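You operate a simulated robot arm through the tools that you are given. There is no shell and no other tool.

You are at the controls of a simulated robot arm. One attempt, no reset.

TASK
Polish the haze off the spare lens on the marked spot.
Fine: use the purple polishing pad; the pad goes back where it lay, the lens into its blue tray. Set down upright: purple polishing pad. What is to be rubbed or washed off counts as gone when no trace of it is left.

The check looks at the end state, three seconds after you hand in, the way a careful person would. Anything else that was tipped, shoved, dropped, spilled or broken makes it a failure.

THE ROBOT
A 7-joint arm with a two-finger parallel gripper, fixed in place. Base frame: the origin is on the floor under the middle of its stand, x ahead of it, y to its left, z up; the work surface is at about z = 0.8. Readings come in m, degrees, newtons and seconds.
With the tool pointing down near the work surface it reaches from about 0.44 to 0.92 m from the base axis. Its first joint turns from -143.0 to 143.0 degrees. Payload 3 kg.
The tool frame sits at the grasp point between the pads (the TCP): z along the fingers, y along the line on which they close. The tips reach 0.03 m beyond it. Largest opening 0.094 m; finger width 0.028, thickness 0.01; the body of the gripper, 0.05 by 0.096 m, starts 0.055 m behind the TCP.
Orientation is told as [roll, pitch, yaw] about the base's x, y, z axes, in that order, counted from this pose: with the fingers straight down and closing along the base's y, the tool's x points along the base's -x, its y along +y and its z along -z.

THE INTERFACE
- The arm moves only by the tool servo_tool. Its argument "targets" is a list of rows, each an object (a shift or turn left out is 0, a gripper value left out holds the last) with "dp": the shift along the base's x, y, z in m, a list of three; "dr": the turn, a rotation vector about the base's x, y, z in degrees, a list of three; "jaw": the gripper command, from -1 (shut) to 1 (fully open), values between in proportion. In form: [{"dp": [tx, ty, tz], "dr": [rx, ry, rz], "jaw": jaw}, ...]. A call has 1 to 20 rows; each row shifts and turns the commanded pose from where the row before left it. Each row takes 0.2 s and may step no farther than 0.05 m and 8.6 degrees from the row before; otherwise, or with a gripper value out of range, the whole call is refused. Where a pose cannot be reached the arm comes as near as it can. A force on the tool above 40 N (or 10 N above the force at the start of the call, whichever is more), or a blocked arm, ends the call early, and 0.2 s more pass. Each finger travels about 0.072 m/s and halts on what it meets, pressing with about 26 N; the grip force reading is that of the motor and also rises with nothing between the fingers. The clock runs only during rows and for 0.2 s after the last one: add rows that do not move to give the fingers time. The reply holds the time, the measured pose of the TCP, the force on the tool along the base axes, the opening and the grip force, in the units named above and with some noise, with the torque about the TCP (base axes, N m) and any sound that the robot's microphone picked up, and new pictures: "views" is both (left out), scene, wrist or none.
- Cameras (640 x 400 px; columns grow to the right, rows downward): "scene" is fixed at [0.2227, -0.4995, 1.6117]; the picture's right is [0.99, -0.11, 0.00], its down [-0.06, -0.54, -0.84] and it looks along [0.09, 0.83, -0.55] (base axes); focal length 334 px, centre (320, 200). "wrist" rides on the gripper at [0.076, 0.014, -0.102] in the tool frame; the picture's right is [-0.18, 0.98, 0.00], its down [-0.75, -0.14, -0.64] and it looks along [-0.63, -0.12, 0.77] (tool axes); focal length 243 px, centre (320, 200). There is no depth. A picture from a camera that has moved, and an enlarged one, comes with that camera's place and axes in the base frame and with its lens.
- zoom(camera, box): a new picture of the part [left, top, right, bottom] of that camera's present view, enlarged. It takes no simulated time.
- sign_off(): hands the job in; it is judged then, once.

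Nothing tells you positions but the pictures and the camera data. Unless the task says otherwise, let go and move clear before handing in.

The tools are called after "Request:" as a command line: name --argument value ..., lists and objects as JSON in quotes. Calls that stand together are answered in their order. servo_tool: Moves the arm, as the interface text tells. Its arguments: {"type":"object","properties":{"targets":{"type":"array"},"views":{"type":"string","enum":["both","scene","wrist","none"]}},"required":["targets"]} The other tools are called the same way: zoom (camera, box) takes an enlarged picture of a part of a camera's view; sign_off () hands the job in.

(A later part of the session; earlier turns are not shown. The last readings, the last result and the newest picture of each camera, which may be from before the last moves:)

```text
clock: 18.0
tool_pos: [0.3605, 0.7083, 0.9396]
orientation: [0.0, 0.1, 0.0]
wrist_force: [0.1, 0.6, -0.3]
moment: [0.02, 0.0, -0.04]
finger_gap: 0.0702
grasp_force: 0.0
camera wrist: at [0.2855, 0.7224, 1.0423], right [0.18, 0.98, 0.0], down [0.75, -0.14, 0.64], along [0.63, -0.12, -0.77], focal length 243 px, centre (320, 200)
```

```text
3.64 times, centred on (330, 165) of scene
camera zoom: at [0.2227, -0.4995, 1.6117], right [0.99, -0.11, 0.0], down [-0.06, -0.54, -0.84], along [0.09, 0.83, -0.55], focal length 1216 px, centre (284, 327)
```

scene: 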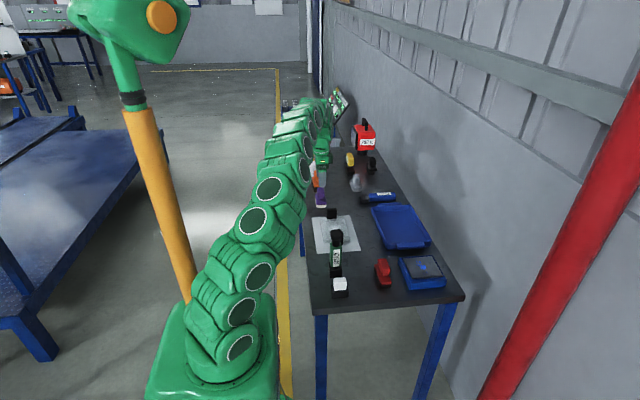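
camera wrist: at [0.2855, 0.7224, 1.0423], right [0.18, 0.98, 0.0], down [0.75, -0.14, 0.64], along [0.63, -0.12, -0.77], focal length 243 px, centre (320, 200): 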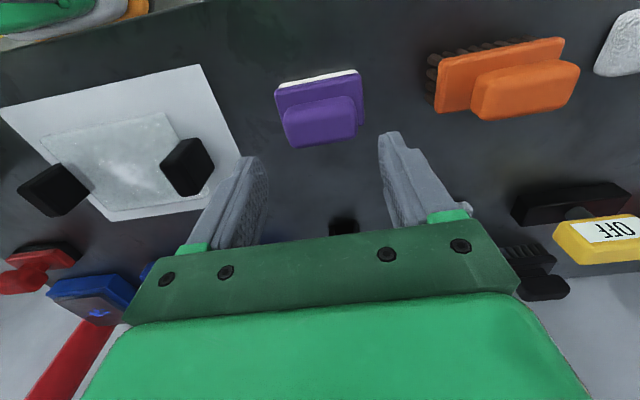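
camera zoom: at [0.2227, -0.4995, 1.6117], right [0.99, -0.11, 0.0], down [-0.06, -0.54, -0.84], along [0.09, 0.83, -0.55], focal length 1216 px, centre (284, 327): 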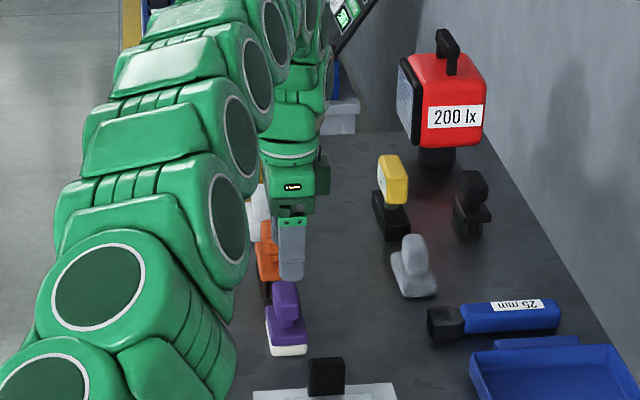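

Request:
servo_tool --targets '[{"dp": [0, 0.002, -0.025]}, {"dp": [0, 0, -0.025]}, {"dp": [0, 0, -0.015]}, {"dp": [0, 0, -0.008]}, {"dp": [0, 0, 0]}]'

Request:
zoom --camera "wrist" --box '[200, 80, 440, 260]'

Request:
zoom --camera "scene" --box '[290, 150, 350, 220]'

```text
clock: 19.2
tool_pos: [0.3601, 0.7118, 0.8663]
orientation: [-0.1, 0.0, 0.0]
wrist_force: [-0.2, -0.6, 0.5]
moment: [-0.02, 0.01, -0.02]
finger_gap: 0.0702
grasp_force: 0.0
camera wrist: at [0.2845, 0.725, 0.969], right [0.18, 0.98, 0.0], down [0.75, -0.14, 0.64], along [0.63, -0.12, -0.77], focal length 243 px, centre (320, 200)
```

scene: 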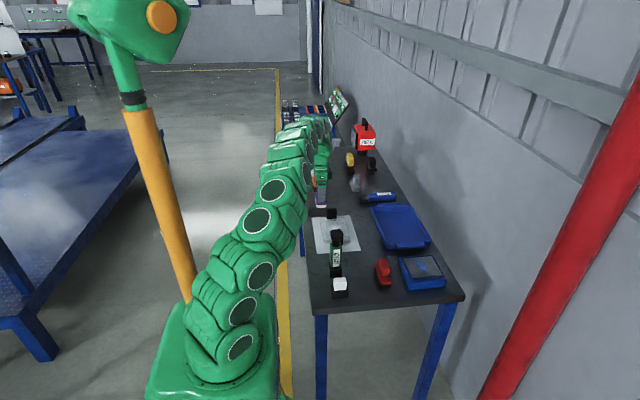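
wrist: 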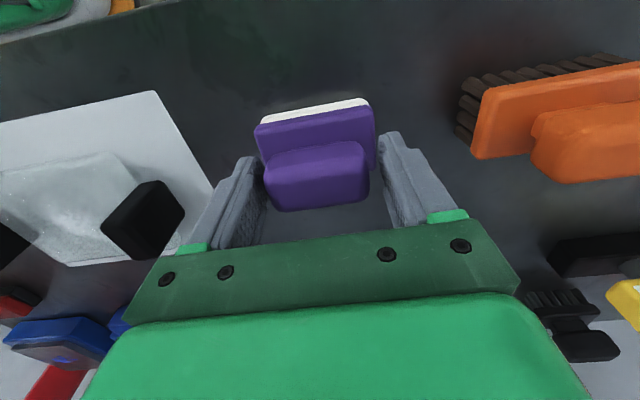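

```text
2.22 times, centred on (320, 170) of wrist
camera zoom: at [0.2845, 0.725, 0.969], right [0.18, 0.98, 0.0], down [0.75, -0.14, 0.64], along [0.63, -0.12, -0.77], focal length 539 px, centre (320, 267)
```

zoom: 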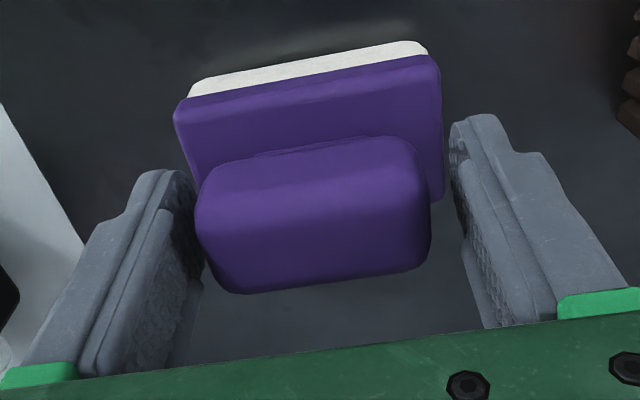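

```text
5.71 times, centred on (320, 185) of scene
camera zoom: at [0.2227, -0.4995, 1.6117], right [0.99, -0.11, 0.0], down [-0.06, -0.54, -0.84], along [0.09, 0.83, -0.55], focal length 1911 px, centre (320, 286)
```

zoom: 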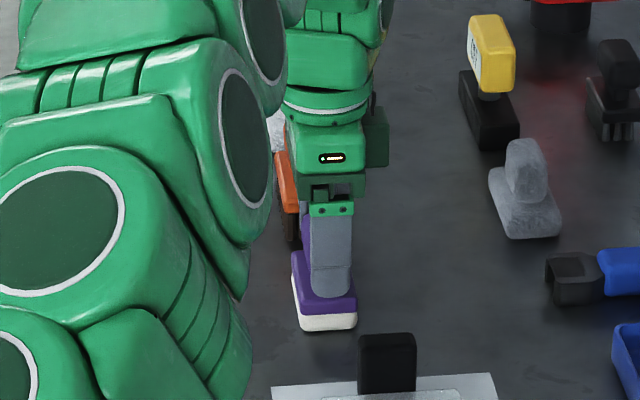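

Request:
servo_tool --targets '[{"dp": [0, -0.002, -0.002]}, {"dp": [0, 0, 0], "jaw": 0.2}, {"dp": [0, 0, 0], "jaw": -0.2}, {"dp": [0, 0, 0], "jaw": -0.6}, {"dp": [0, 0, 0], "jaw": -1}, {"dp": [0, 0, 0]}, {"dp": [0, 0, 0]}]'

Request:
zoom --camera "wrist" --box '[200, 80, 440, 260]'

Request:
zoom --camera "scene" --box '[290, 150, 350, 220]'

```text
clock: 20.8
tool_pos: [0.36, 0.7089, 0.8643]
orientation: [0.0, 0.0, 0.0]
wrist_force: [0.8, 3.3, 11.4]
moment: [-0.06, -0.06, 0.03]
finger_gap: 0.0601
grasp_force: 26.2
camera wrist: at [0.2842, 0.7233, 0.9674], right [0.18, 0.98, 0.0], down [0.75, -0.14, 0.64], along [0.63, -0.12, -0.77], focal length 243 px, centre (320, 200)
```

scene: 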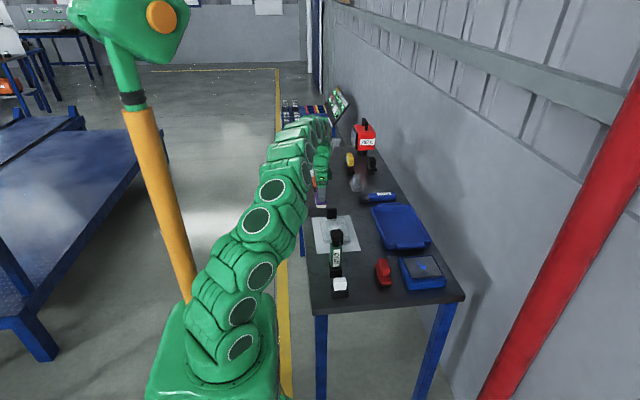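
wrist: 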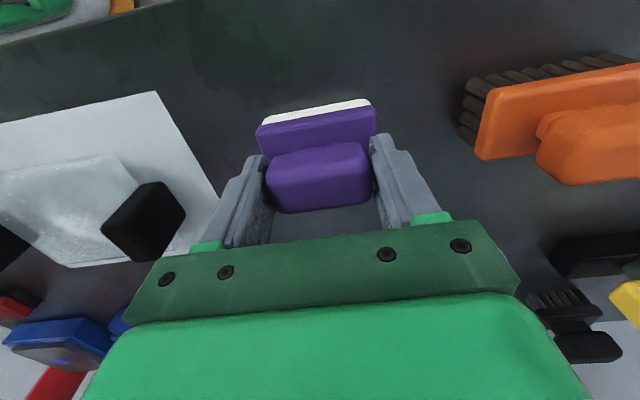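

```text
2.22 times, centred on (320, 170) of wrist
camera zoom: at [0.2842, 0.7233, 0.9674], right [0.18, 0.98, 0.0], down [0.75, -0.14, 0.64], along [0.63, -0.12, -0.77], focal length 539 px, centre (320, 267)
```

zoom: 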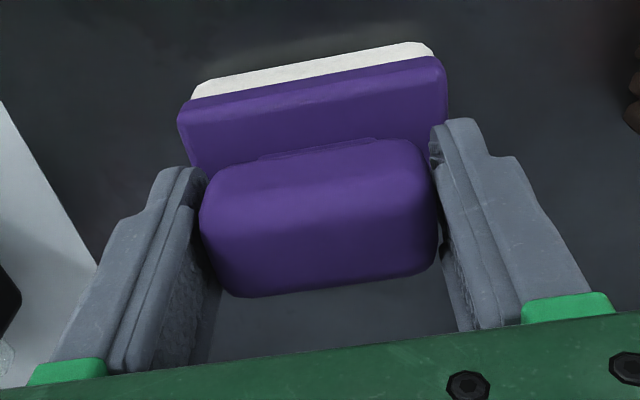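

```text
5.71 times, centred on (320, 185) of scene
camera zoom: at [0.2227, -0.4995, 1.6117], right [0.99, -0.11, 0.0], down [-0.06, -0.54, -0.84], along [0.09, 0.83, -0.55], focal length 1911 px, centre (320, 286)
```

zoom: 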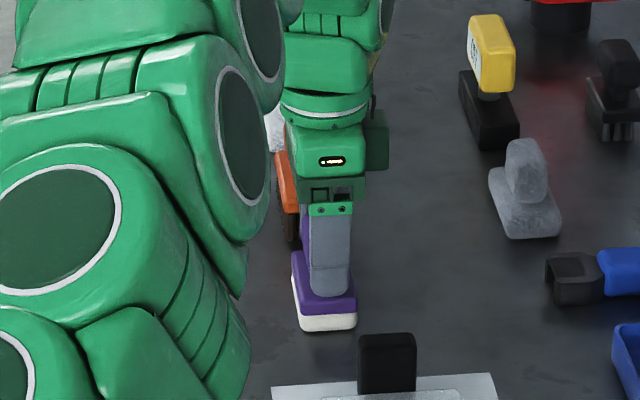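

Request:
servo_tool --targets '[{"dp": [0, 0, 0]}, {"dp": [0, 0, 0.002]}, {"dp": [0, 0, 0.002]}, {"dp": [0, 0, 0]}]'

Request:
zoom --camera "scene" --box '[290, 150, 350, 220]'

```text
clock: 21.8
tool_pos: [0.361, 0.7109, 0.8684]
orientation: [-0.1, 0.1, 0.0]
wrist_force: [-0.1, 0.3, -0.6]
moment: [-0.01, 0.01, 0.04]
finger_gap: 0.0599
grasp_force: 26.0
camera wrist: at [0.2844, 0.7233, 0.9711], right [0.18, 0.98, 0.0], down [0.75, -0.14, 0.64], along [0.63, -0.12, -0.77], focal length 243 px, centre (320, 200)
```

scene: 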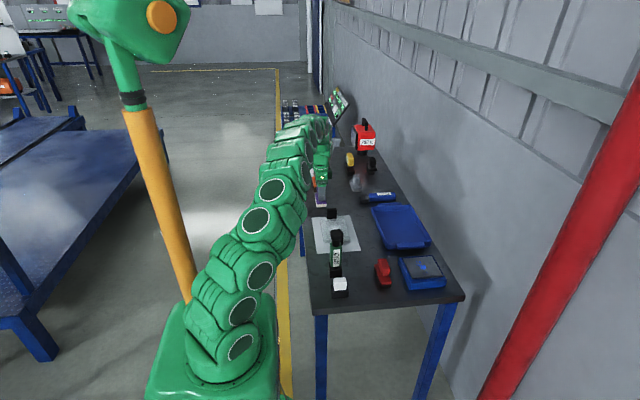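
wrist: 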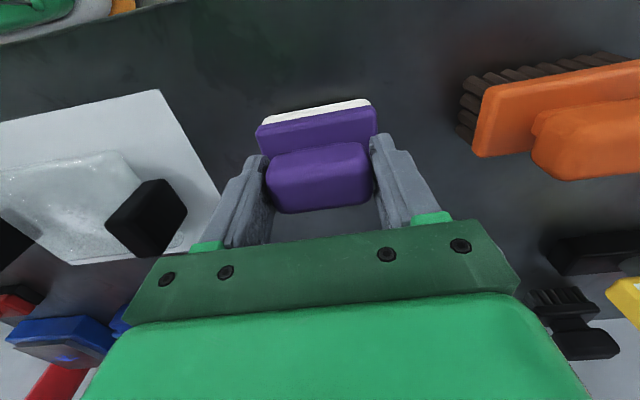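

```text
5.71 times, centred on (320, 185) of scene
camera zoom: at [0.2227, -0.4995, 1.6117], right [0.99, -0.11, 0.0], down [-0.06, -0.54, -0.84], along [0.09, 0.83, -0.55], focal length 1911 px, centre (320, 286)
```

zoom: 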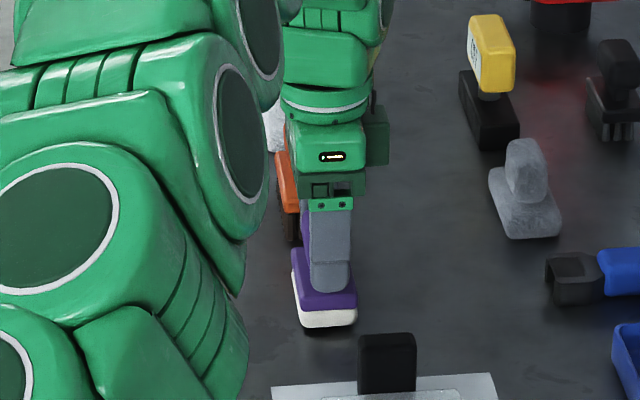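

The pad is lifted cleanly, clear of the bench. Now I'll carry it above the lens centre near (0.389, 0.4995), keeping it above the handles.

Request:
servo_tool --targets '[{"dp": [0, 0, 0.03]}, {"dp": [0, 0, 0.04]}, {"dp": [0, 0, 0.035]}, {"dp": [0.006, -0.042, 0]}, {"dp": [0.006, -0.042, 0]}, {"dp": [0.006, -0.042, 0]}, {"dp": [0.006, -0.042, 0]}, {"dp": [0.0051, -0.0429, 0]}, {"dp": [0, 0, 0]}]'

Request:
zoom --camera "wrist" --box '[160, 0, 520, 220]'

Request:
zoom --camera "scene" --box '[290, 150, 390, 270]'

```text
clock: 23.8
tool_pos: [0.3882, 0.4982, 0.9758]
orientation: [0.0, 0.0, 0.0]
wrist_force: [0.2, 0.3, -0.5]
moment: [0.03, 0.01, -0.02]
finger_gap: 0.06
grasp_force: 25.7
camera wrist: at [0.3118, 0.5116, 1.0782], right [0.18, 0.98, 0.0], down [0.75, -0.14, 0.64], along [0.63, -0.12, -0.77], focal length 243 px, centre (320, 200)
```

scene: 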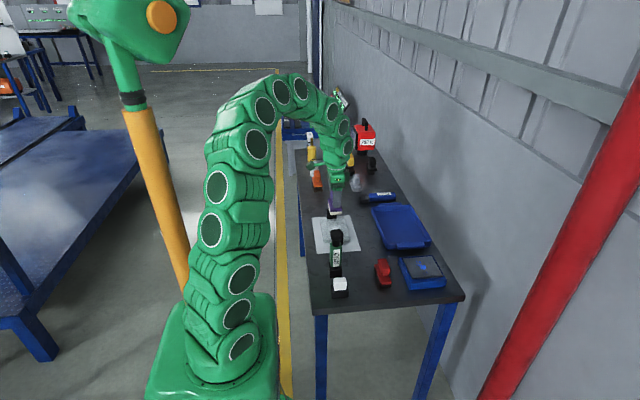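
wrist: 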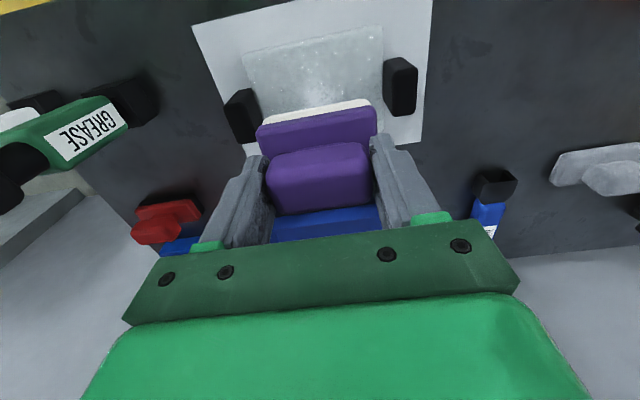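

```text
1.78 times, centred on (340, 110) of wrist
camera zoom: at [0.3118, 0.5116, 1.0782], right [0.18, 0.98, 0.0], down [0.75, -0.14, 0.64], along [0.63, -0.12, -0.77], focal length 431 px, centre (284, 360)
```

zoom: 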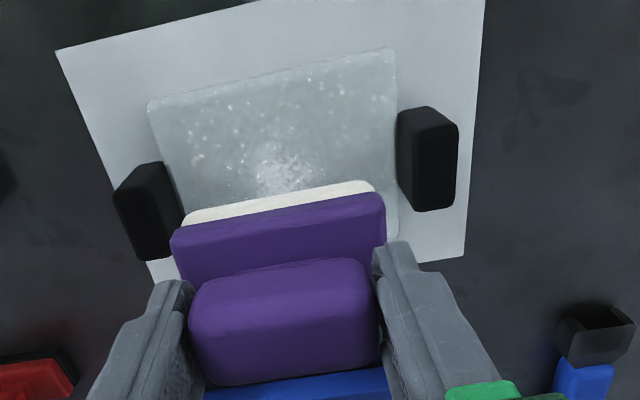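

```text
3.33 times, centred on (340, 210) of scene
camera zoom: at [0.2227, -0.4995, 1.6117], right [0.99, -0.11, 0.0], down [-0.06, -0.54, -0.84], along [0.09, 0.83, -0.55], focal length 1115 px, centre (253, 167)
```

zoom: 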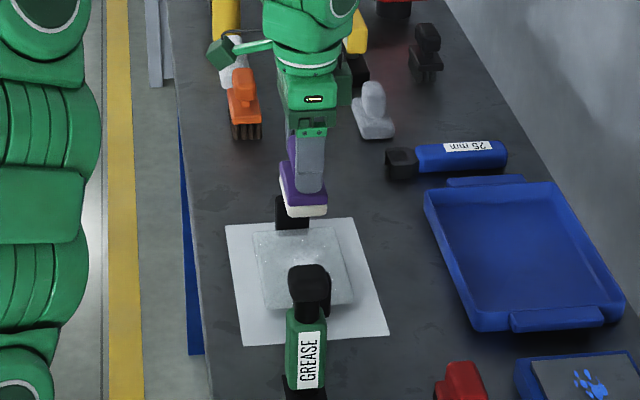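

Request:
servo_tool --targets '[{"dp": [0, 0, -0.025]}, {"dp": [0, 0, -0.025]}, {"dp": [0, 0, -0.018]}, {"dp": [0, 0, -0.01]}, {"dp": [0, 0, 0]}]' --views "none"

Request:
zoom --camera "wrist" --box '[160, 0, 520, 220]'

Request:
zoom --camera "scene" --box '[300, 180, 380, 260]'

```text
clock: 25.0
tool_pos: [0.3888, 0.4996, 0.8968]
orientation: [0.0, 0.0, 0.0]
wrist_force: [-0.2, -0.5, -1.8]
moment: [-0.01, 0.0, 0.02]
finger_gap: 0.0601
grasp_force: 25.7
```

```text
1.78 times, centred on (340, 110) of wrist
camera zoom: at [0.3122, 0.5127, 0.9988], right [0.18, 0.98, 0.0], down [0.75, -0.14, 0.64], along [0.63, -0.12, -0.77], focal length 431 px, centre (284, 360)
```

zoom: 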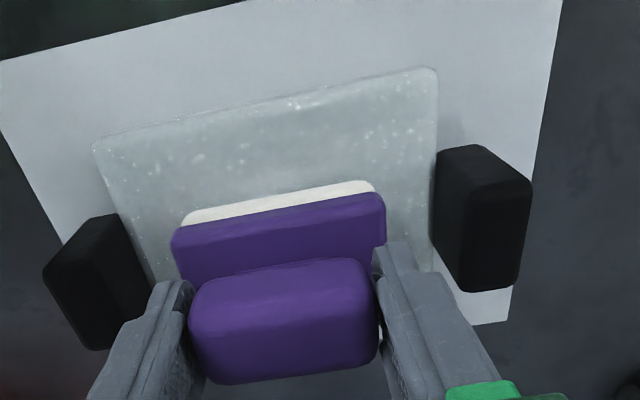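

```text
5.00 times, centred on (340, 220) of scene
camera zoom: at [0.2227, -0.4995, 1.6117], right [0.99, -0.11, 0.0], down [-0.06, -0.54, -0.84], along [0.09, 0.83, -0.55], focal length 1672 px, centre (220, 100)
```

zoom: 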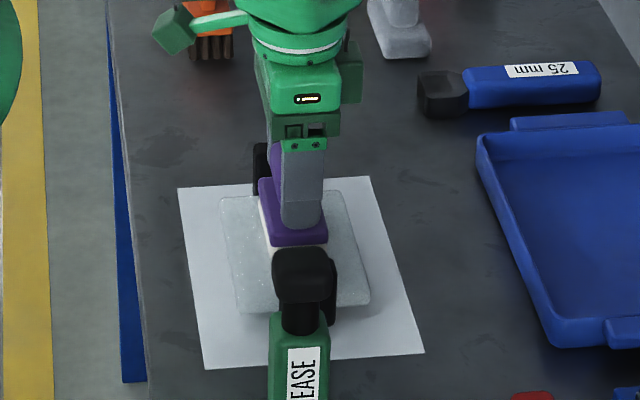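

Request:
servo_tool --targets '[{"dp": [0, 0, -0.002]}, {"dp": [0, 0, -0.002]}, {"dp": [0, 0, -0.002]}, {"dp": [0, 0, 0]}]' --views "none"

```text
clock: 26.0
tool_pos: [0.3883, 0.498, 0.8915]
orientation: [0.1, -0.2, 0.1]
wrist_force: [-1.4, -6.7, 27.5]
moment: [-0.32, 0.08, 0.0]
finger_gap: 0.06
grasp_force: 26.2
```

Contact reached, but at 27 N it's too hard. I'll ease up about 1 mm.

Request:
servo_tool --targets '[{"dp": [0, 0, 0.001]}, {"dp": [0, 0, 0]}]' --views "none"

```text
clock: 26.6
tool_pos: [0.3877, 0.4988, 0.8906]
orientation: [0.0, 0.0, 0.0]
wrist_force: [-1.6, -1.3, 21.9]
moment: [0.16, 0.04, 0.02]
finger_gap: 0.06
grasp_force: 25.5
```

Request:
servo_tool --targets '[{"dp": [0, 0, 0.0025]}, {"dp": [0, 0, 0]}]' --views "none"

```text
clock: 27.2
tool_pos: [0.3893, 0.5006, 0.8941]
orientation: [0.0, -0.1, -0.1]
wrist_force: [0.1, -0.1, -1.8]
moment: [-0.04, 0.0, 0.0]
finger_gap: 0.0602
grasp_force: 26.1
```

Request:
servo_tool --targets '[{"dp": [0, 0, -0.0013]}, {"dp": [0, 0, 0]}]' --views "none"

```text
clock: 27.8
tool_pos: [0.3898, 0.4987, 0.892]
orientation: [0.0, 0.0, 0.0]
wrist_force: [0.5, -0.3, -0.8]
moment: [-0.01, 0.0, 0.0]
finger_gap: 0.0597
grasp_force: 26.2
```

Request:
servo_tool --targets '[{"dp": [0, 0, -0.0006]}, {"dp": [0, 0, 0]}]' --views "none"

```text
clock: 28.4
tool_pos: [0.3895, 0.4977, 0.891]
orientation: [0.0, 0.0, 0.0]
wrist_force: [-0.8, 0.4, -1.5]
moment: [0.0, 0.01, -0.03]
finger_gap: 0.0603
grasp_force: 26.1
```

Request:
servo_tool --targets '[{"dp": [0, 0, -0.0006]}, {"dp": [0, 0, 0]}]' --views "none"

```text
clock: 29.0
tool_pos: [0.3876, 0.499, 0.8905]
orientation: [-0.1, 0.0, 0.0]
wrist_force: [-0.8, -1.5, 6.0]
moment: [0.11, 0.03, 0.01]
finger_gap: 0.0598
grasp_force: 25.6
```

About 7 N now. I'll do a short test stroke along y and see whether the lens stays put and the haze changes.

Request:
servo_tool --targets '[{"dp": [0, 0.008, 0]}, {"dp": [0, 0.008, 0]}, {"dp": [0, 0.006, 0]}, {"dp": [0, -0.008, 0]}, {"dp": [0, -0.008, 0]}, {"dp": [0, -0.006, 0]}]' --views "none"

Request:
zoom --camera "wrist" --box '[160, 0, 520, 220]'

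Request:
zoom --camera "scene" --box '[300, 180, 380, 260]'

```text
clock: 30.4
tool_pos: [0.3908, 0.4996, 0.8899]
orientation: [-0.1, 0.0, 0.1]
wrist_force: [-0.8, 1.9, 2.4]
moment: [0.19, -0.02, 0.01]
finger_gap: 0.0599
grasp_force: 25.9
```

```text
1.78 times, centred on (340, 110) of wrist
camera zoom: at [0.3136, 0.5128, 0.9933], right [0.18, 0.98, 0.0], down [0.75, -0.14, 0.64], along [0.63, -0.12, -0.77], focal length 431 px, centre (284, 360)
```

zoom: 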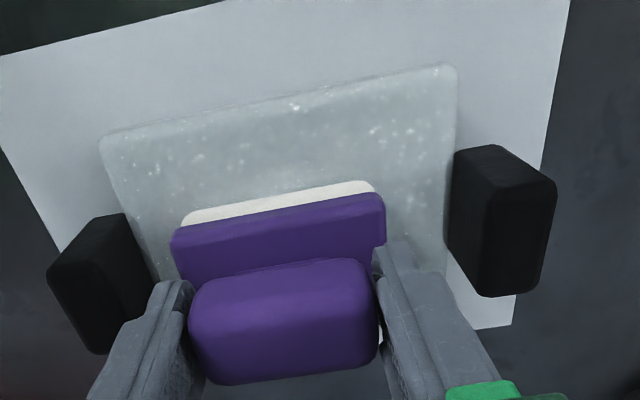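

```text
5.00 times, centred on (340, 220) of scene
camera zoom: at [0.2227, -0.4995, 1.6117], right [0.99, -0.11, 0.0], down [-0.06, -0.54, -0.84], along [0.09, 0.83, -0.55], focal length 1672 px, centre (220, 100)
```

zoom: 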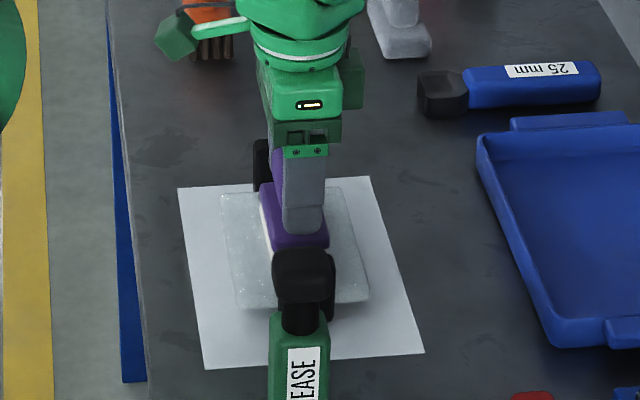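

Request:
servo_tool --targets '[{"dp": [0, 0.011, -0.0004]}, {"dp": [0, 0.011, 0]}, {"dp": [0, -0.011, 0]}, {"dp": [0, -0.011, 0]}, {"dp": [0, -0.011, 0]}, {"dp": [0, -0.011, 0]}, {"dp": [0, 0.011, 0]}, {"dp": [0, 0.011, 0]}, {"dp": [0, 0.011, 0]}, {"dp": [0, 0.011, 0]}, {"dp": [0, -0.011, 0]}, {"dp": [0, -0.011, 0]}]' --views "none"

```text
clock: 33.0
tool_pos: [0.3875, 0.5, 0.8913]
orientation: [0.0, 0.0, 0.1]
wrist_force: [0.8, -0.2, 0.2]
moment: [-0.03, 0.0, -0.01]
finger_gap: 0.06
grasp_force: 25.7
```

Request:
servo_tool --targets '[{"dp": [0, 0, 0.02]}, {"dp": [0.02, 0, 0.03]}, {"dp": [0.02, 0, 0.03]}, {"dp": [0.02, 0, 0]}, {"dp": [0, 0, 0]}]' --views "none"

Request:
zoom --camera "wrist" --box '[200, 0, 440, 150]'

Request:
zoom --camera "scene" --box '[300, 180, 380, 260]'

```text
clock: 34.2
tool_pos: [0.4499, 0.4979, 0.9708]
orientation: [0.1, 0.0, -0.1]
wrist_force: [-0.5, 0.0, -1.0]
moment: [0.01, 0.02, 0.01]
finger_gap: 0.0602
grasp_force: 26.3
```

```text
2.67 times, centred on (320, 75) of wrist
camera zoom: at [0.3735, 0.5125, 1.0734], right [0.18, 0.98, 0.0], down [0.75, -0.14, 0.64], along [0.63, -0.12, -0.77], focal length 647 px, centre (320, 533)
```

zoom: 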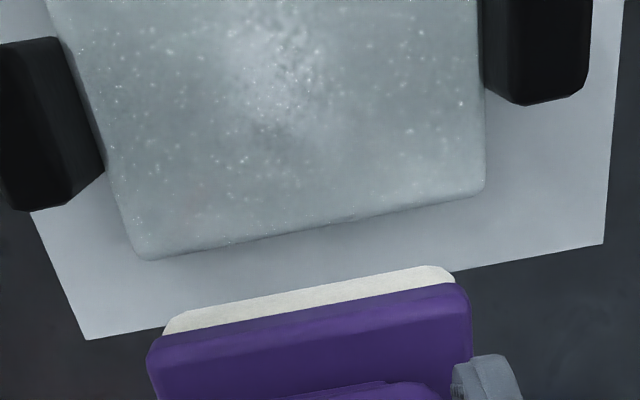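

```text
5.00 times, centred on (340, 220) of scene
camera zoom: at [0.2227, -0.4995, 1.6117], right [0.99, -0.11, 0.0], down [-0.06, -0.54, -0.84], along [0.09, 0.83, -0.55], focal length 1672 px, centre (220, 100)
```

zoom: 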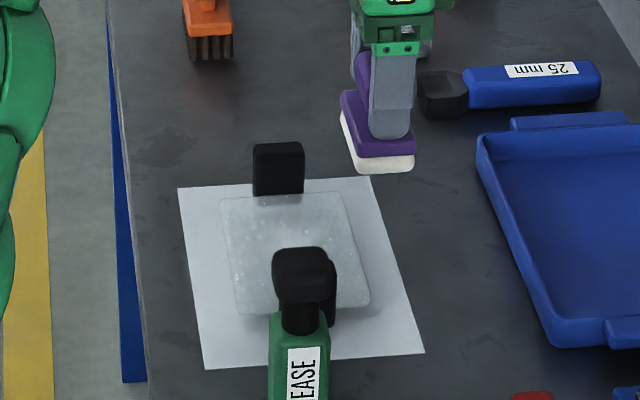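

Request:
servo_tool --targets '[{"dp": [-0.03, 0, 0.02]}, {"dp": [0, 0, 0.02]}, {"dp": [0, 0, 0]}]' --views "wrist"

Request:
zoom --camera "wrist" --box '[220, 0, 420, 130]'

```text
clock: 35.0
tool_pos: [0.4198, 0.4994, 1.0117]
orientation: [0.0, 0.1, 0.0]
wrist_force: [0.9, -0.1, 0.0]
moment: [0.03, 0.0, -0.02]
finger_gap: 0.06
grasp_force: 26.3
camera wrist: at [0.3441, 0.5129, 1.1143], right [0.19, 0.98, 0.0], down [0.75, -0.14, 0.64], along [0.63, -0.12, -0.77], focal length 243 px, centre (320, 200)
```

wrist: 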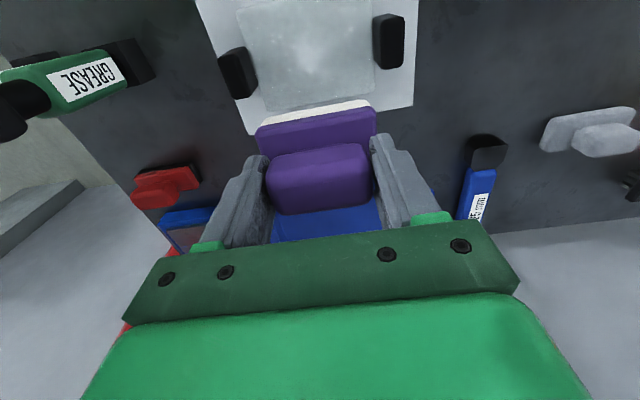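

```text
3.08 times, centred on (320, 65) of wrist
camera zoom: at [0.3441, 0.5129, 1.1143], right [0.19, 0.98, 0.0], down [0.75, -0.14, 0.64], along [0.63, -0.12, -0.77], focal length 746 px, centre (320, 615)
```

zoom: 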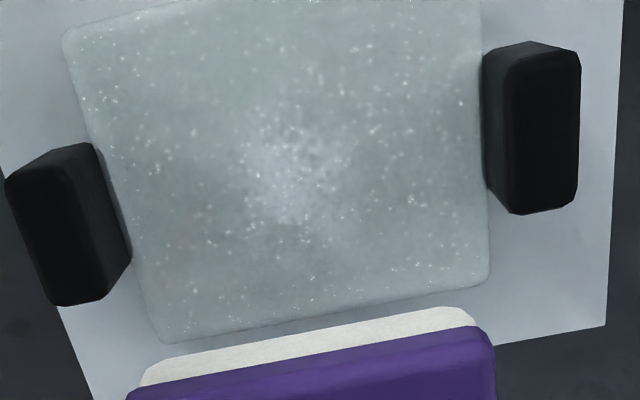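

The central haze has faded but isn't gone, and the lens hasn't moved. I'll go back down with slightly firmer pressure and cover the whole surface.

Request:
servo_tool --targets '[{"dp": [-0.03, 0, -0.03]}, {"dp": [0, 0, -0.035]}, {"dp": [0, 0, -0.03]}, {"dp": [0, 0, -0.015]}, {"dp": [0, 0, -0.008]}, {"dp": [0, 0, -0.002]}, {"dp": [0, 0, -0.0004]}, {"dp": [0, 0, 0]}]' --views "none"

```text
clock: 36.8
tool_pos: [0.3891, 0.4989, 0.8891]
orientation: [0.0, -0.1, 0.0]
wrist_force: [-1.0, -1.2, -1.8]
moment: [0.01, 0.01, 0.03]
finger_gap: 0.0601
grasp_force: 26.0
```

Request:
servo_tool --targets '[{"dp": [0, 0, -0.0006]}, {"dp": [0, 0, 0]}]' --views "none"

```text
clock: 37.4
tool_pos: [0.3897, 0.4987, 0.8898]
orientation: [0.0, 0.0, 0.1]
wrist_force: [1.5, 0.2, 1.7]
moment: [0.08, -0.05, -0.02]
finger_gap: 0.0602
grasp_force: 25.9
```

Request:
servo_tool --targets '[{"dp": [0, 0, -0.0006]}, {"dp": [0, 0, 0]}]' --views "none"

```text
clock: 38.0
tool_pos: [0.3903, 0.499, 0.8892]
orientation: [0.1, 0.1, 0.1]
wrist_force: [-3.5, -0.3, 12.1]
moment: [0.19, 0.23, 0.0]
finger_gap: 0.06
grasp_force: 25.9
```

Request:
servo_tool --targets '[{"dp": [0, 0.011, 0]}, {"dp": [0, 0.011, 0]}, {"dp": [0, -0.011, 0]}, {"dp": [0, -0.011, 0]}, {"dp": [0, -0.011, 0]}, {"dp": [0, -0.011, 0]}, {"dp": [0, 0.011, 0]}, {"dp": [0, 0.011, 0]}, {"dp": [0, 0.011, 0]}, {"dp": [0, 0.011, 0]}, {"dp": [0, -0.011, 0]}, {"dp": [0, -0.011, 0]}]' --views "none"

Request:
zoom --camera "wrist" --box '[160, 0, 520, 220]'

```text
clock: 40.6
tool_pos: [0.3886, 0.5005, 0.8884]
orientation: [0.1, 0.0, 0.0]
wrist_force: [-0.3, 0.2, -0.1]
moment: [0.07, 0.01, 0.01]
finger_gap: 0.0599
grasp_force: 26.2
```

```text
1.78 times, centred on (340, 110) of wrist
camera zoom: at [0.3128, 0.5135, 0.9917], right [0.18, 0.98, 0.0], down [0.75, -0.14, 0.64], along [0.63, -0.12, -0.77], focal length 431 px, centre (284, 360)
```

zoom: 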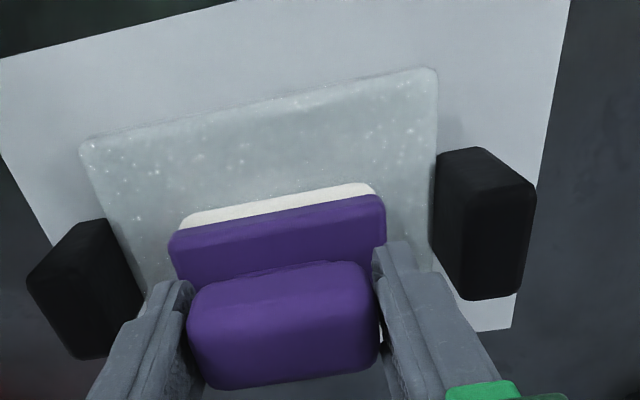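

The pad is creeping upward in my grip under pressure. With it resting flat on the lens, I'll reopen, go a few mm lower, and regrip so the fingertips sit close to the pad's plate.

Request:
servo_tool --targets '[{"dp": [0, 0, 0.0005], "jaw": 0.4}, {"dp": [0, 0, 0], "jaw": 0.5}, {"dp": [0, 0, 0]}, {"dp": [0, 0, -0.002]}, {"dp": [0, 0, 0]}]' --views "none"

Request:
zoom --camera "wrist" --box '[200, 80, 440, 260]'

Request:
zoom --camera "scene" --box '[310, 170, 370, 240]'

```text
clock: 41.8
tool_pos: [0.3886, 0.4998, 0.8871]
orientation: [0.0, 0.0, 0.0]
wrist_force: [0.3, 0.0, 0.2]
moment: [0.02, -0.02, -0.02]
finger_gap: 0.0706
grasp_force: 0.1
```

```text
2.22 times, centred on (320, 170) of wrist
camera zoom: at [0.313, 0.5132, 0.9901], right [0.18, 0.98, 0.0], down [0.75, -0.14, 0.64], along [0.63, -0.12, -0.77], focal length 539 px, centre (320, 267)
```

zoom: 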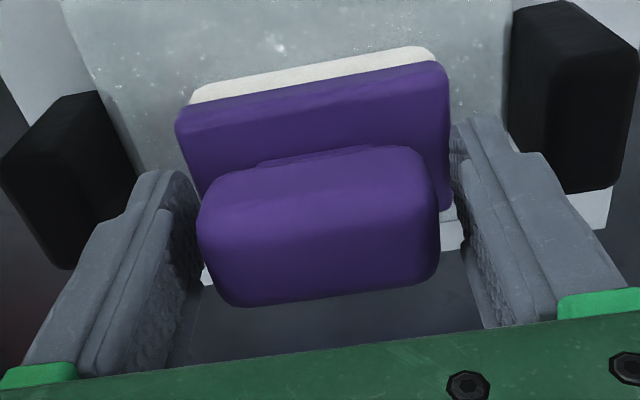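

```text
5.71 times, centred on (340, 205) of scene
camera zoom: at [0.2227, -0.4995, 1.6117], right [0.99, -0.11, 0.0], down [-0.06, -0.54, -0.84], along [0.09, 0.83, -0.55], focal length 1911 px, centre (206, 171)
```

zoom: 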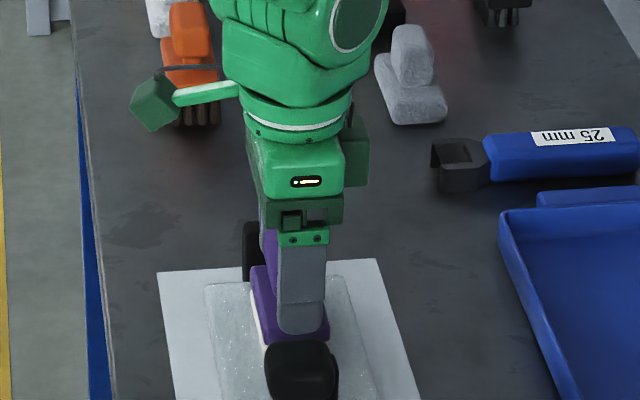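

Request:
servo_tool --targets '[{"dp": [0, 0, -0.002]}, {"dp": [0, 0, 0]}]' --views "none"

```text
clock: 42.4
tool_pos: [0.3891, 0.4994, 0.8863]
orientation: [0.0, -0.1, 0.0]
wrist_force: [-1.9, -2.7, 14.8]
moment: [-0.23, 0.09, 0.03]
finger_gap: 0.0706
grasp_force: 0.1
```

Request:
servo_tool --targets '[{"dp": [0, 0, 0.0011]}, {"dp": [0, 0, 0], "jaw": 0.2}, {"dp": [0, 0, 0], "jaw": -0.3}, {"dp": [0, 0, 0], "jaw": -1}, {"dp": [0, 0, 0]}, {"dp": [0, 0, 0]}]' --views "none"

```text
clock: 43.8
tool_pos: [0.3888, 0.4983, 0.8861]
orientation: [0.0, 0.1, 0.1]
wrist_force: [-0.1, -0.9, 0.3]
moment: [-0.01, 0.02, 0.01]
finger_gap: 0.06
grasp_force: 25.9
```

Request:
servo_tool --targets '[{"dp": [0, 0, -0.0008]}, {"dp": [0, 0, 0]}]' --views "none"

```text
clock: 44.4
tool_pos: [0.3893, 0.499, 0.8858]
orientation: [0.0, 0.0, 0.1]
wrist_force: [1.6, -5.0, 12.6]
moment: [-0.47, -0.11, 0.0]
finger_gap: 0.06
grasp_force: 25.9
```

Request:
servo_tool --targets '[{"dp": [0, 0.011, 0]}, {"dp": [0, 0.011, 0]}, {"dp": [0, -0.011, 0]}, {"dp": [0, -0.011, 0]}, {"dp": [0, -0.011, 0]}, {"dp": [0, -0.011, 0]}, {"dp": [0, 0.011, 0]}, {"dp": [0, 0.011, 0]}, {"dp": [0, 0.011, 0]}, {"dp": [0, 0.011, 0]}, {"dp": [0, -0.011, 0]}, {"dp": [0, -0.011, 0]}]' --views "none"

Request:
zoom --camera "wrist" --box '[160, 0, 520, 220]'

```text
clock: 47.0
tool_pos: [0.3884, 0.5, 0.8857]
orientation: [0.1, 0.0, 0.0]
wrist_force: [-1.4, 8.2, 18.2]
moment: [0.44, 0.04, -0.05]
finger_gap: 0.0601
grasp_force: 26.1
```

```text
1.78 times, centred on (340, 110) of wrist
camera zoom: at [0.3117, 0.5132, 0.9883], right [0.18, 0.98, 0.0], down [0.75, -0.14, 0.64], along [0.63, -0.12, -0.77], focal length 431 px, centre (284, 360)
```

zoom: 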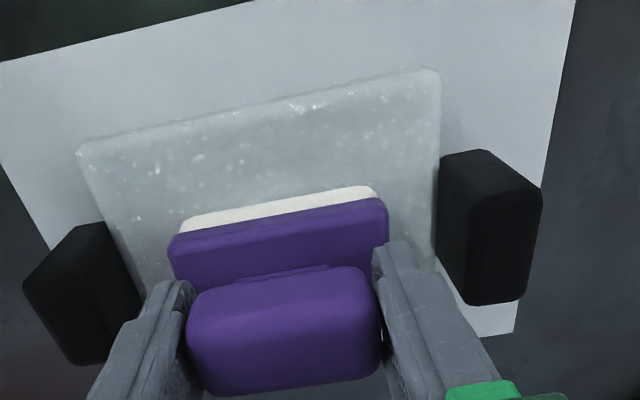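

Pressure now holds at about 18 N with no slip, and the lens stays put. I'll ease slightly and sweep toward the robot side of the lens (−x).

Request:
servo_tool --targets '[{"dp": [-0.015, 0, 0.0003]}, {"dp": [0, 0.011, 0]}, {"dp": [0, 0.012, 0]}, {"dp": [0, -0.011, 0]}, {"dp": [0, -0.012, 0]}, {"dp": [0, -0.011, 0]}, {"dp": [0, -0.012, 0]}, {"dp": [0, 0.011, 0]}, {"dp": [0, 0.012, 0]}, {"dp": [-0.015, 0, 0]}, {"dp": [0, 0.011, 0]}, {"dp": [0, 0.012, 0]}, {"dp": [0, -0.011, 0]}, {"dp": [0, -0.012, 0]}, {"dp": [0, -0.011, 0]}, {"dp": [0, -0.012, 0]}, {"dp": [0, 0.011, 0]}, {"dp": [0, 0.012, 0]}]' --views "none"

Request:
zoom --camera "wrist" --box '[160, 0, 520, 220]'

Request:
zoom --camera "scene" --box '[300, 180, 380, 260]'

```text
clock: 50.8
tool_pos: [0.3592, 0.4973, 0.8858]
orientation: [-0.1, 0.1, -0.1]
wrist_force: [-0.6, -8.1, 21.7]
moment: [-0.2, -0.07, -0.03]
finger_gap: 0.0599
grasp_force: 26.2
```

```text
1.78 times, centred on (340, 110) of wrist
camera zoom: at [0.2834, 0.5116, 0.9884], right [0.19, 0.98, 0.0], down [0.75, -0.14, 0.64], along [0.63, -0.12, -0.77], focal length 431 px, centre (284, 360)
```

zoom: 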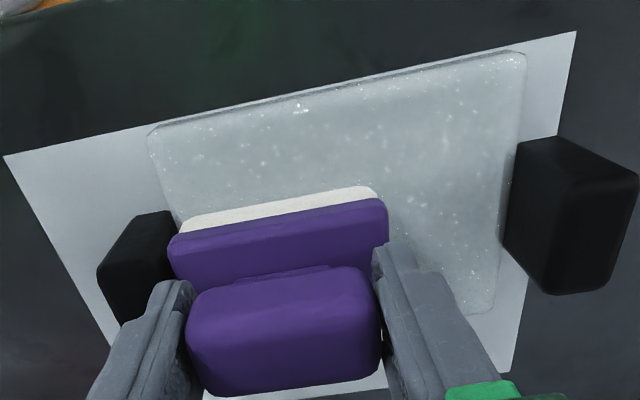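

```text
5.00 times, centred on (340, 220) of scene
camera zoom: at [0.2227, -0.4995, 1.6117], right [0.99, -0.11, 0.0], down [-0.06, -0.54, -0.84], along [0.09, 0.83, -0.55], focal length 1672 px, centre (220, 100)
```

zoom: 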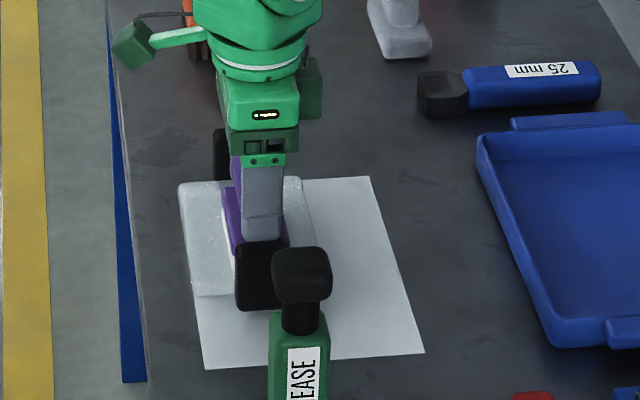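

The firm pressure dragged the lens along with the pad: it's now centred near (0.354, 0.523) and turned about 4°. I'll use the same pressure to drag it back to the sheet's centre, then switch to a much lighter touch.

Request:
servo_tool --targets '[{"dp": [0.009, -0.006, 0]}, {"dp": [0.009, -0.006, 0]}, {"dp": [0.009, -0.006, 0]}, {"dp": [0.008, -0.005, 0]}, {"dp": [0, 0, 0]}]' --views "none"

Request:
zoom --camera "wrist" --box '[160, 0, 520, 220]'

Request:
zoom --camera "scene" --box '[300, 180, 380, 260]'

```text
clock: 52.0
tool_pos: [0.3949, 0.4771, 0.8872]
orientation: [0.0, -0.1, 0.0]
wrist_force: [-3.6, 4.5, 15.9]
moment: [0.38, 0.35, 0.04]
finger_gap: 0.0599
grasp_force: 25.8
```

```text
1.78 times, centred on (340, 110) of wrist
camera zoom: at [0.3188, 0.4902, 0.9883], right [0.18, 0.98, 0.0], down [0.75, -0.14, 0.64], along [0.63, -0.12, -0.77], focal length 431 px, centre (284, 360)
```

zoom: 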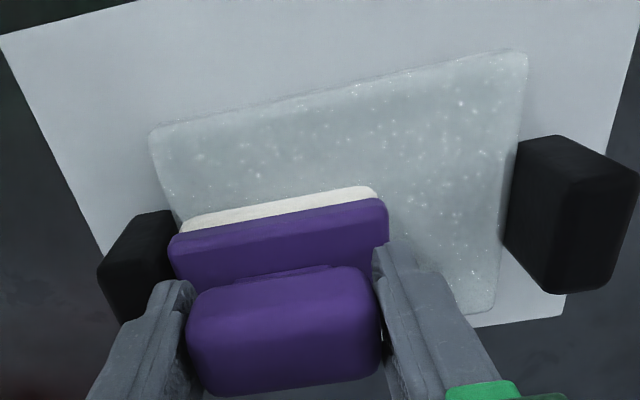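

```text
5.00 times, centred on (340, 220) of scene
camera zoom: at [0.2227, -0.4995, 1.6117], right [0.99, -0.11, 0.0], down [-0.06, -0.54, -0.84], along [0.09, 0.83, -0.55], focal length 1672 px, centre (220, 100)
```

zoom: 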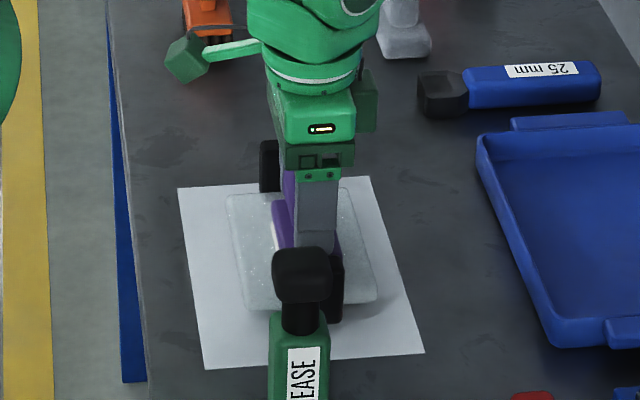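

Pressing hard makes the lens stick to the pad, and it is back near centre now. I'll ease off to find a very light contact.

Request:
servo_tool --targets '[{"dp": [0, 0, 0.0007]}, {"dp": [0, 0, 0]}, {"dp": [0, 0, 0]}]' --views "none"

```text
clock: 52.8
tool_pos: [0.395, 0.4757, 0.8852]
orientation: [-0.2, 0.0, -0.1]
wrist_force: [0.5, -1.1, 0.2]
moment: [0.04, -0.1, -0.04]
finger_gap: 0.0599
grasp_force: 25.7
```

Request:
servo_tool --targets '[{"dp": [0, 0.011, 0]}, {"dp": [0, 0.012, 0]}, {"dp": [0, 0.011, 0]}, {"dp": [0, 0.011, 0]}, {"dp": [0, -0.011, 0]}, {"dp": [0, -0.011, 0]}]' --views "none"

Request:
zoom --camera "wrist" --box '[160, 0, 520, 220]'

Request:
zoom --camera "scene" --box '[300, 180, 380, 260]'

```text
clock: 54.2
tool_pos: [0.3933, 0.499, 0.8882]
orientation: [0.0, 0.0, 0.0]
wrist_force: [-0.6, -0.6, -1.5]
moment: [0.0, 0.02, 0.01]
finger_gap: 0.06
grasp_force: 25.7
```

```text
1.78 times, centred on (340, 110) of wrist
camera zoom: at [0.3176, 0.513, 0.9904], right [0.18, 0.98, 0.0], down [0.75, -0.14, 0.64], along [0.63, -0.12, -0.77], focal length 431 px, centre (284, 360)
```

zoom: 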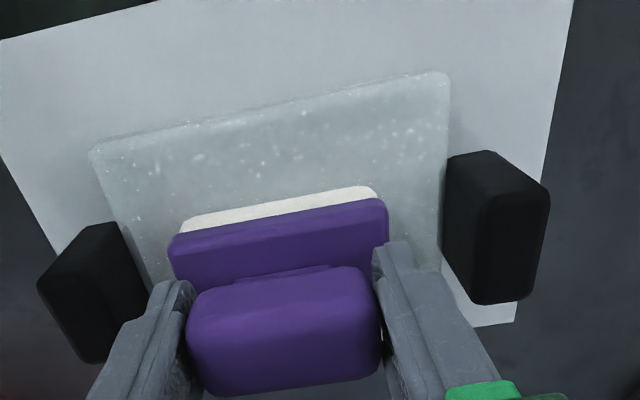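

```text
5.00 times, centred on (340, 220) of scene
camera zoom: at [0.2227, -0.4995, 1.6117], right [0.99, -0.11, 0.0], down [-0.06, -0.54, -0.84], along [0.09, 0.83, -0.55], focal length 1672 px, centre (220, 100)
```

zoom: 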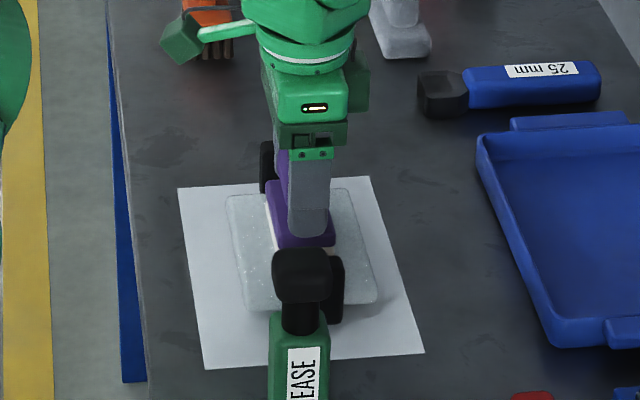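

Request:
servo_tool --targets '[{"dp": [0, 0, 0.03]}, {"dp": [0.015, 0, 0.045]}, {"dp": [0.01, 0, 0.045]}, {"dp": [0, 0, 0]}]' --views "none"

Request:
zoom --camera "wrist" --box '[220, 0, 420, 130]'

```text
clock: 55.2
tool_pos: [0.4166, 0.4998, 1.0087]
orientation: [0.0, 0.0, -0.1]
wrist_force: [0.0, -0.3, -1.7]
moment: [0.02, 0.0, 0.01]
finger_gap: 0.0602
grasp_force: 25.8
```

```text
3.08 times, centred on (320, 65) of wrist
camera zoom: at [0.3419, 0.5126, 1.1104], right [0.18, 0.98, 0.0], down [0.75, -0.14, 0.64], along [0.63, -0.12, -0.77], focal length 746 px, centre (320, 615)
```

zoom: 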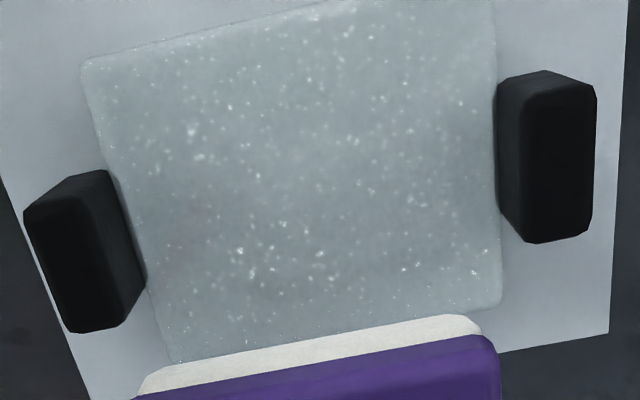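

The central haze patch looks gone and only the even glass speckle remains. I'll zoom in for any faint trace.

Request:
zoom --camera "wrist" --box '[250, 10, 380, 110]'

Request:
zoom --camera "scene" --box '[315, 200, 365, 250]'

```text
4.00 times, centred on (315, 60) of wrist
camera zoom: at [0.3419, 0.5126, 1.1104], right [0.18, 0.98, 0.0], down [0.75, -0.14, 0.64], along [0.63, -0.12, -0.77], focal length 970 px, centre (340, 760)
```

zoom: 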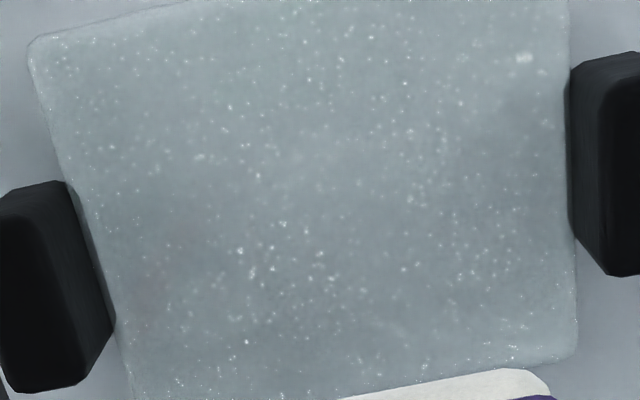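

```text
8.00 times, centred on (340, 225) of scene
camera zoom: at [0.2227, -0.4995, 1.6117], right [0.99, -0.11, 0.0], down [-0.06, -0.54, -0.84], along [0.09, 0.83, -0.55], focal length 2676 px, centre (160, 0)
```

zoom: 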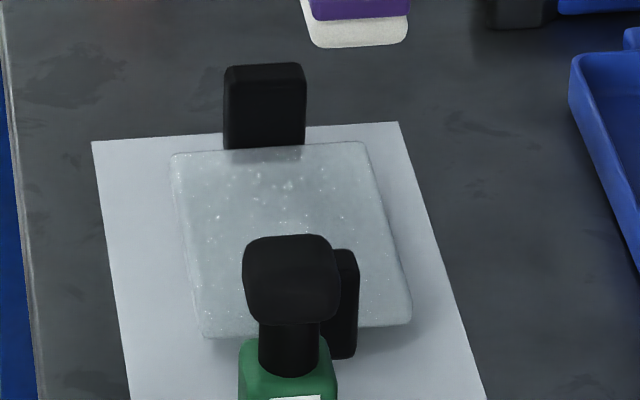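

The haze looks cleared. For safety I'll add a few light passes across the middle and both sides at low force so the lens isn't dragged.

Request:
servo_tool --targets '[{"dp": [-0.0135, 0, -0.035]}, {"dp": [0, 0, -0.04]}, {"dp": [0, 0, -0.025]}, {"dp": [0, 0, -0.012]}, {"dp": [0, 0, -0.006]}, {"dp": [0, 0, -0.0021]}, {"dp": [0, 0, 0]}, {"dp": [0, 0, 0]}]' --views "none"

```text
clock: 57.0
tool_pos: [0.4058, 0.5001, 0.8877]
orientation: [0.1, 0.0, 0.0]
wrist_force: [-0.6, -0.3, -1.9]
moment: [-0.01, -0.05, -0.01]
finger_gap: 0.0598
grasp_force: 25.8
```

Request:
servo_tool --targets '[{"dp": [0, 0, -0.0004]}, {"dp": [0, 0, 0]}]' --views "none"

```text
clock: 57.6
tool_pos: [0.4053, 0.4988, 0.8865]
orientation: [0.0, 0.0, 0.0]
wrist_force: [0.0, 0.1, -1.2]
moment: [0.0, 0.01, -0.02]
finger_gap: 0.06
grasp_force: 26.0
```

Request:
servo_tool --targets '[{"dp": [0, 0, -0.0003]}, {"dp": [0, 0, 0]}]' --views "none"

```text
clock: 58.2
tool_pos: [0.4066, 0.4994, 0.8864]
orientation: [0.0, 0.0, 0.0]
wrist_force: [-0.8, 0.8, -0.4]
moment: [-0.05, 0.03, -0.01]
finger_gap: 0.06
grasp_force: 26.1
```

Request:
servo_tool --targets '[{"dp": [0, 0, -0.0003]}, {"dp": [0, 0, 0]}]' --views "none"

```text
clock: 58.8
tool_pos: [0.4062, 0.4994, 0.8856]
orientation: [0.0, 0.0, 0.0]
wrist_force: [-2.8, -2.1, 12.0]
moment: [-0.19, 0.19, 0.01]
finger_gap: 0.0603
grasp_force: 25.6
```

Request:
servo_tool --targets '[{"dp": [0, 0, 0.0002]}, {"dp": [0, 0, 0]}]' --views "none"

```text
clock: 59.4
tool_pos: [0.4054, 0.4989, 0.8862]
orientation: [0.1, -0.1, -0.1]
wrist_force: [-0.1, 1.9, 17.1]
moment: [0.04, -0.03, -0.01]
finger_gap: 0.06
grasp_force: 25.7
```

Request:
servo_tool --targets '[{"dp": [0, 0, 0.0003]}, {"dp": [0, 0, 0]}]' --views "none"

```text
clock: 60.0
tool_pos: [0.4054, 0.4993, 0.8861]
orientation: [0.0, 0.0, 0.0]
wrist_force: [-0.7, 5.7, 17.7]
moment: [0.3, 0.08, -0.03]
finger_gap: 0.0597
grasp_force: 25.6
```

Request:
servo_tool --targets '[{"dp": [0, 0, 0.0004]}, {"dp": [0, 0, 0]}]' --views "none"

```text
clock: 60.6
tool_pos: [0.4059, 0.4982, 0.8868]
orientation: [0.0, 0.0, 0.0]
wrist_force: [5.9, 1.6, 15.2]
moment: [0.02, -0.39, 0.03]
finger_gap: 0.0601
grasp_force: 26.0
```

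Request:
servo_tool --targets '[{"dp": [0, 0, 0.0004]}, {"dp": [0, 0, 0]}]' --views "none"

```text
clock: 61.2
tool_pos: [0.405, 0.4985, 0.8861]
orientation: [0.0, 0.0, -0.1]
wrist_force: [-0.4, -0.7, 1.4]
moment: [-0.06, -0.1, -0.01]
finger_gap: 0.06
grasp_force: 26.1
```

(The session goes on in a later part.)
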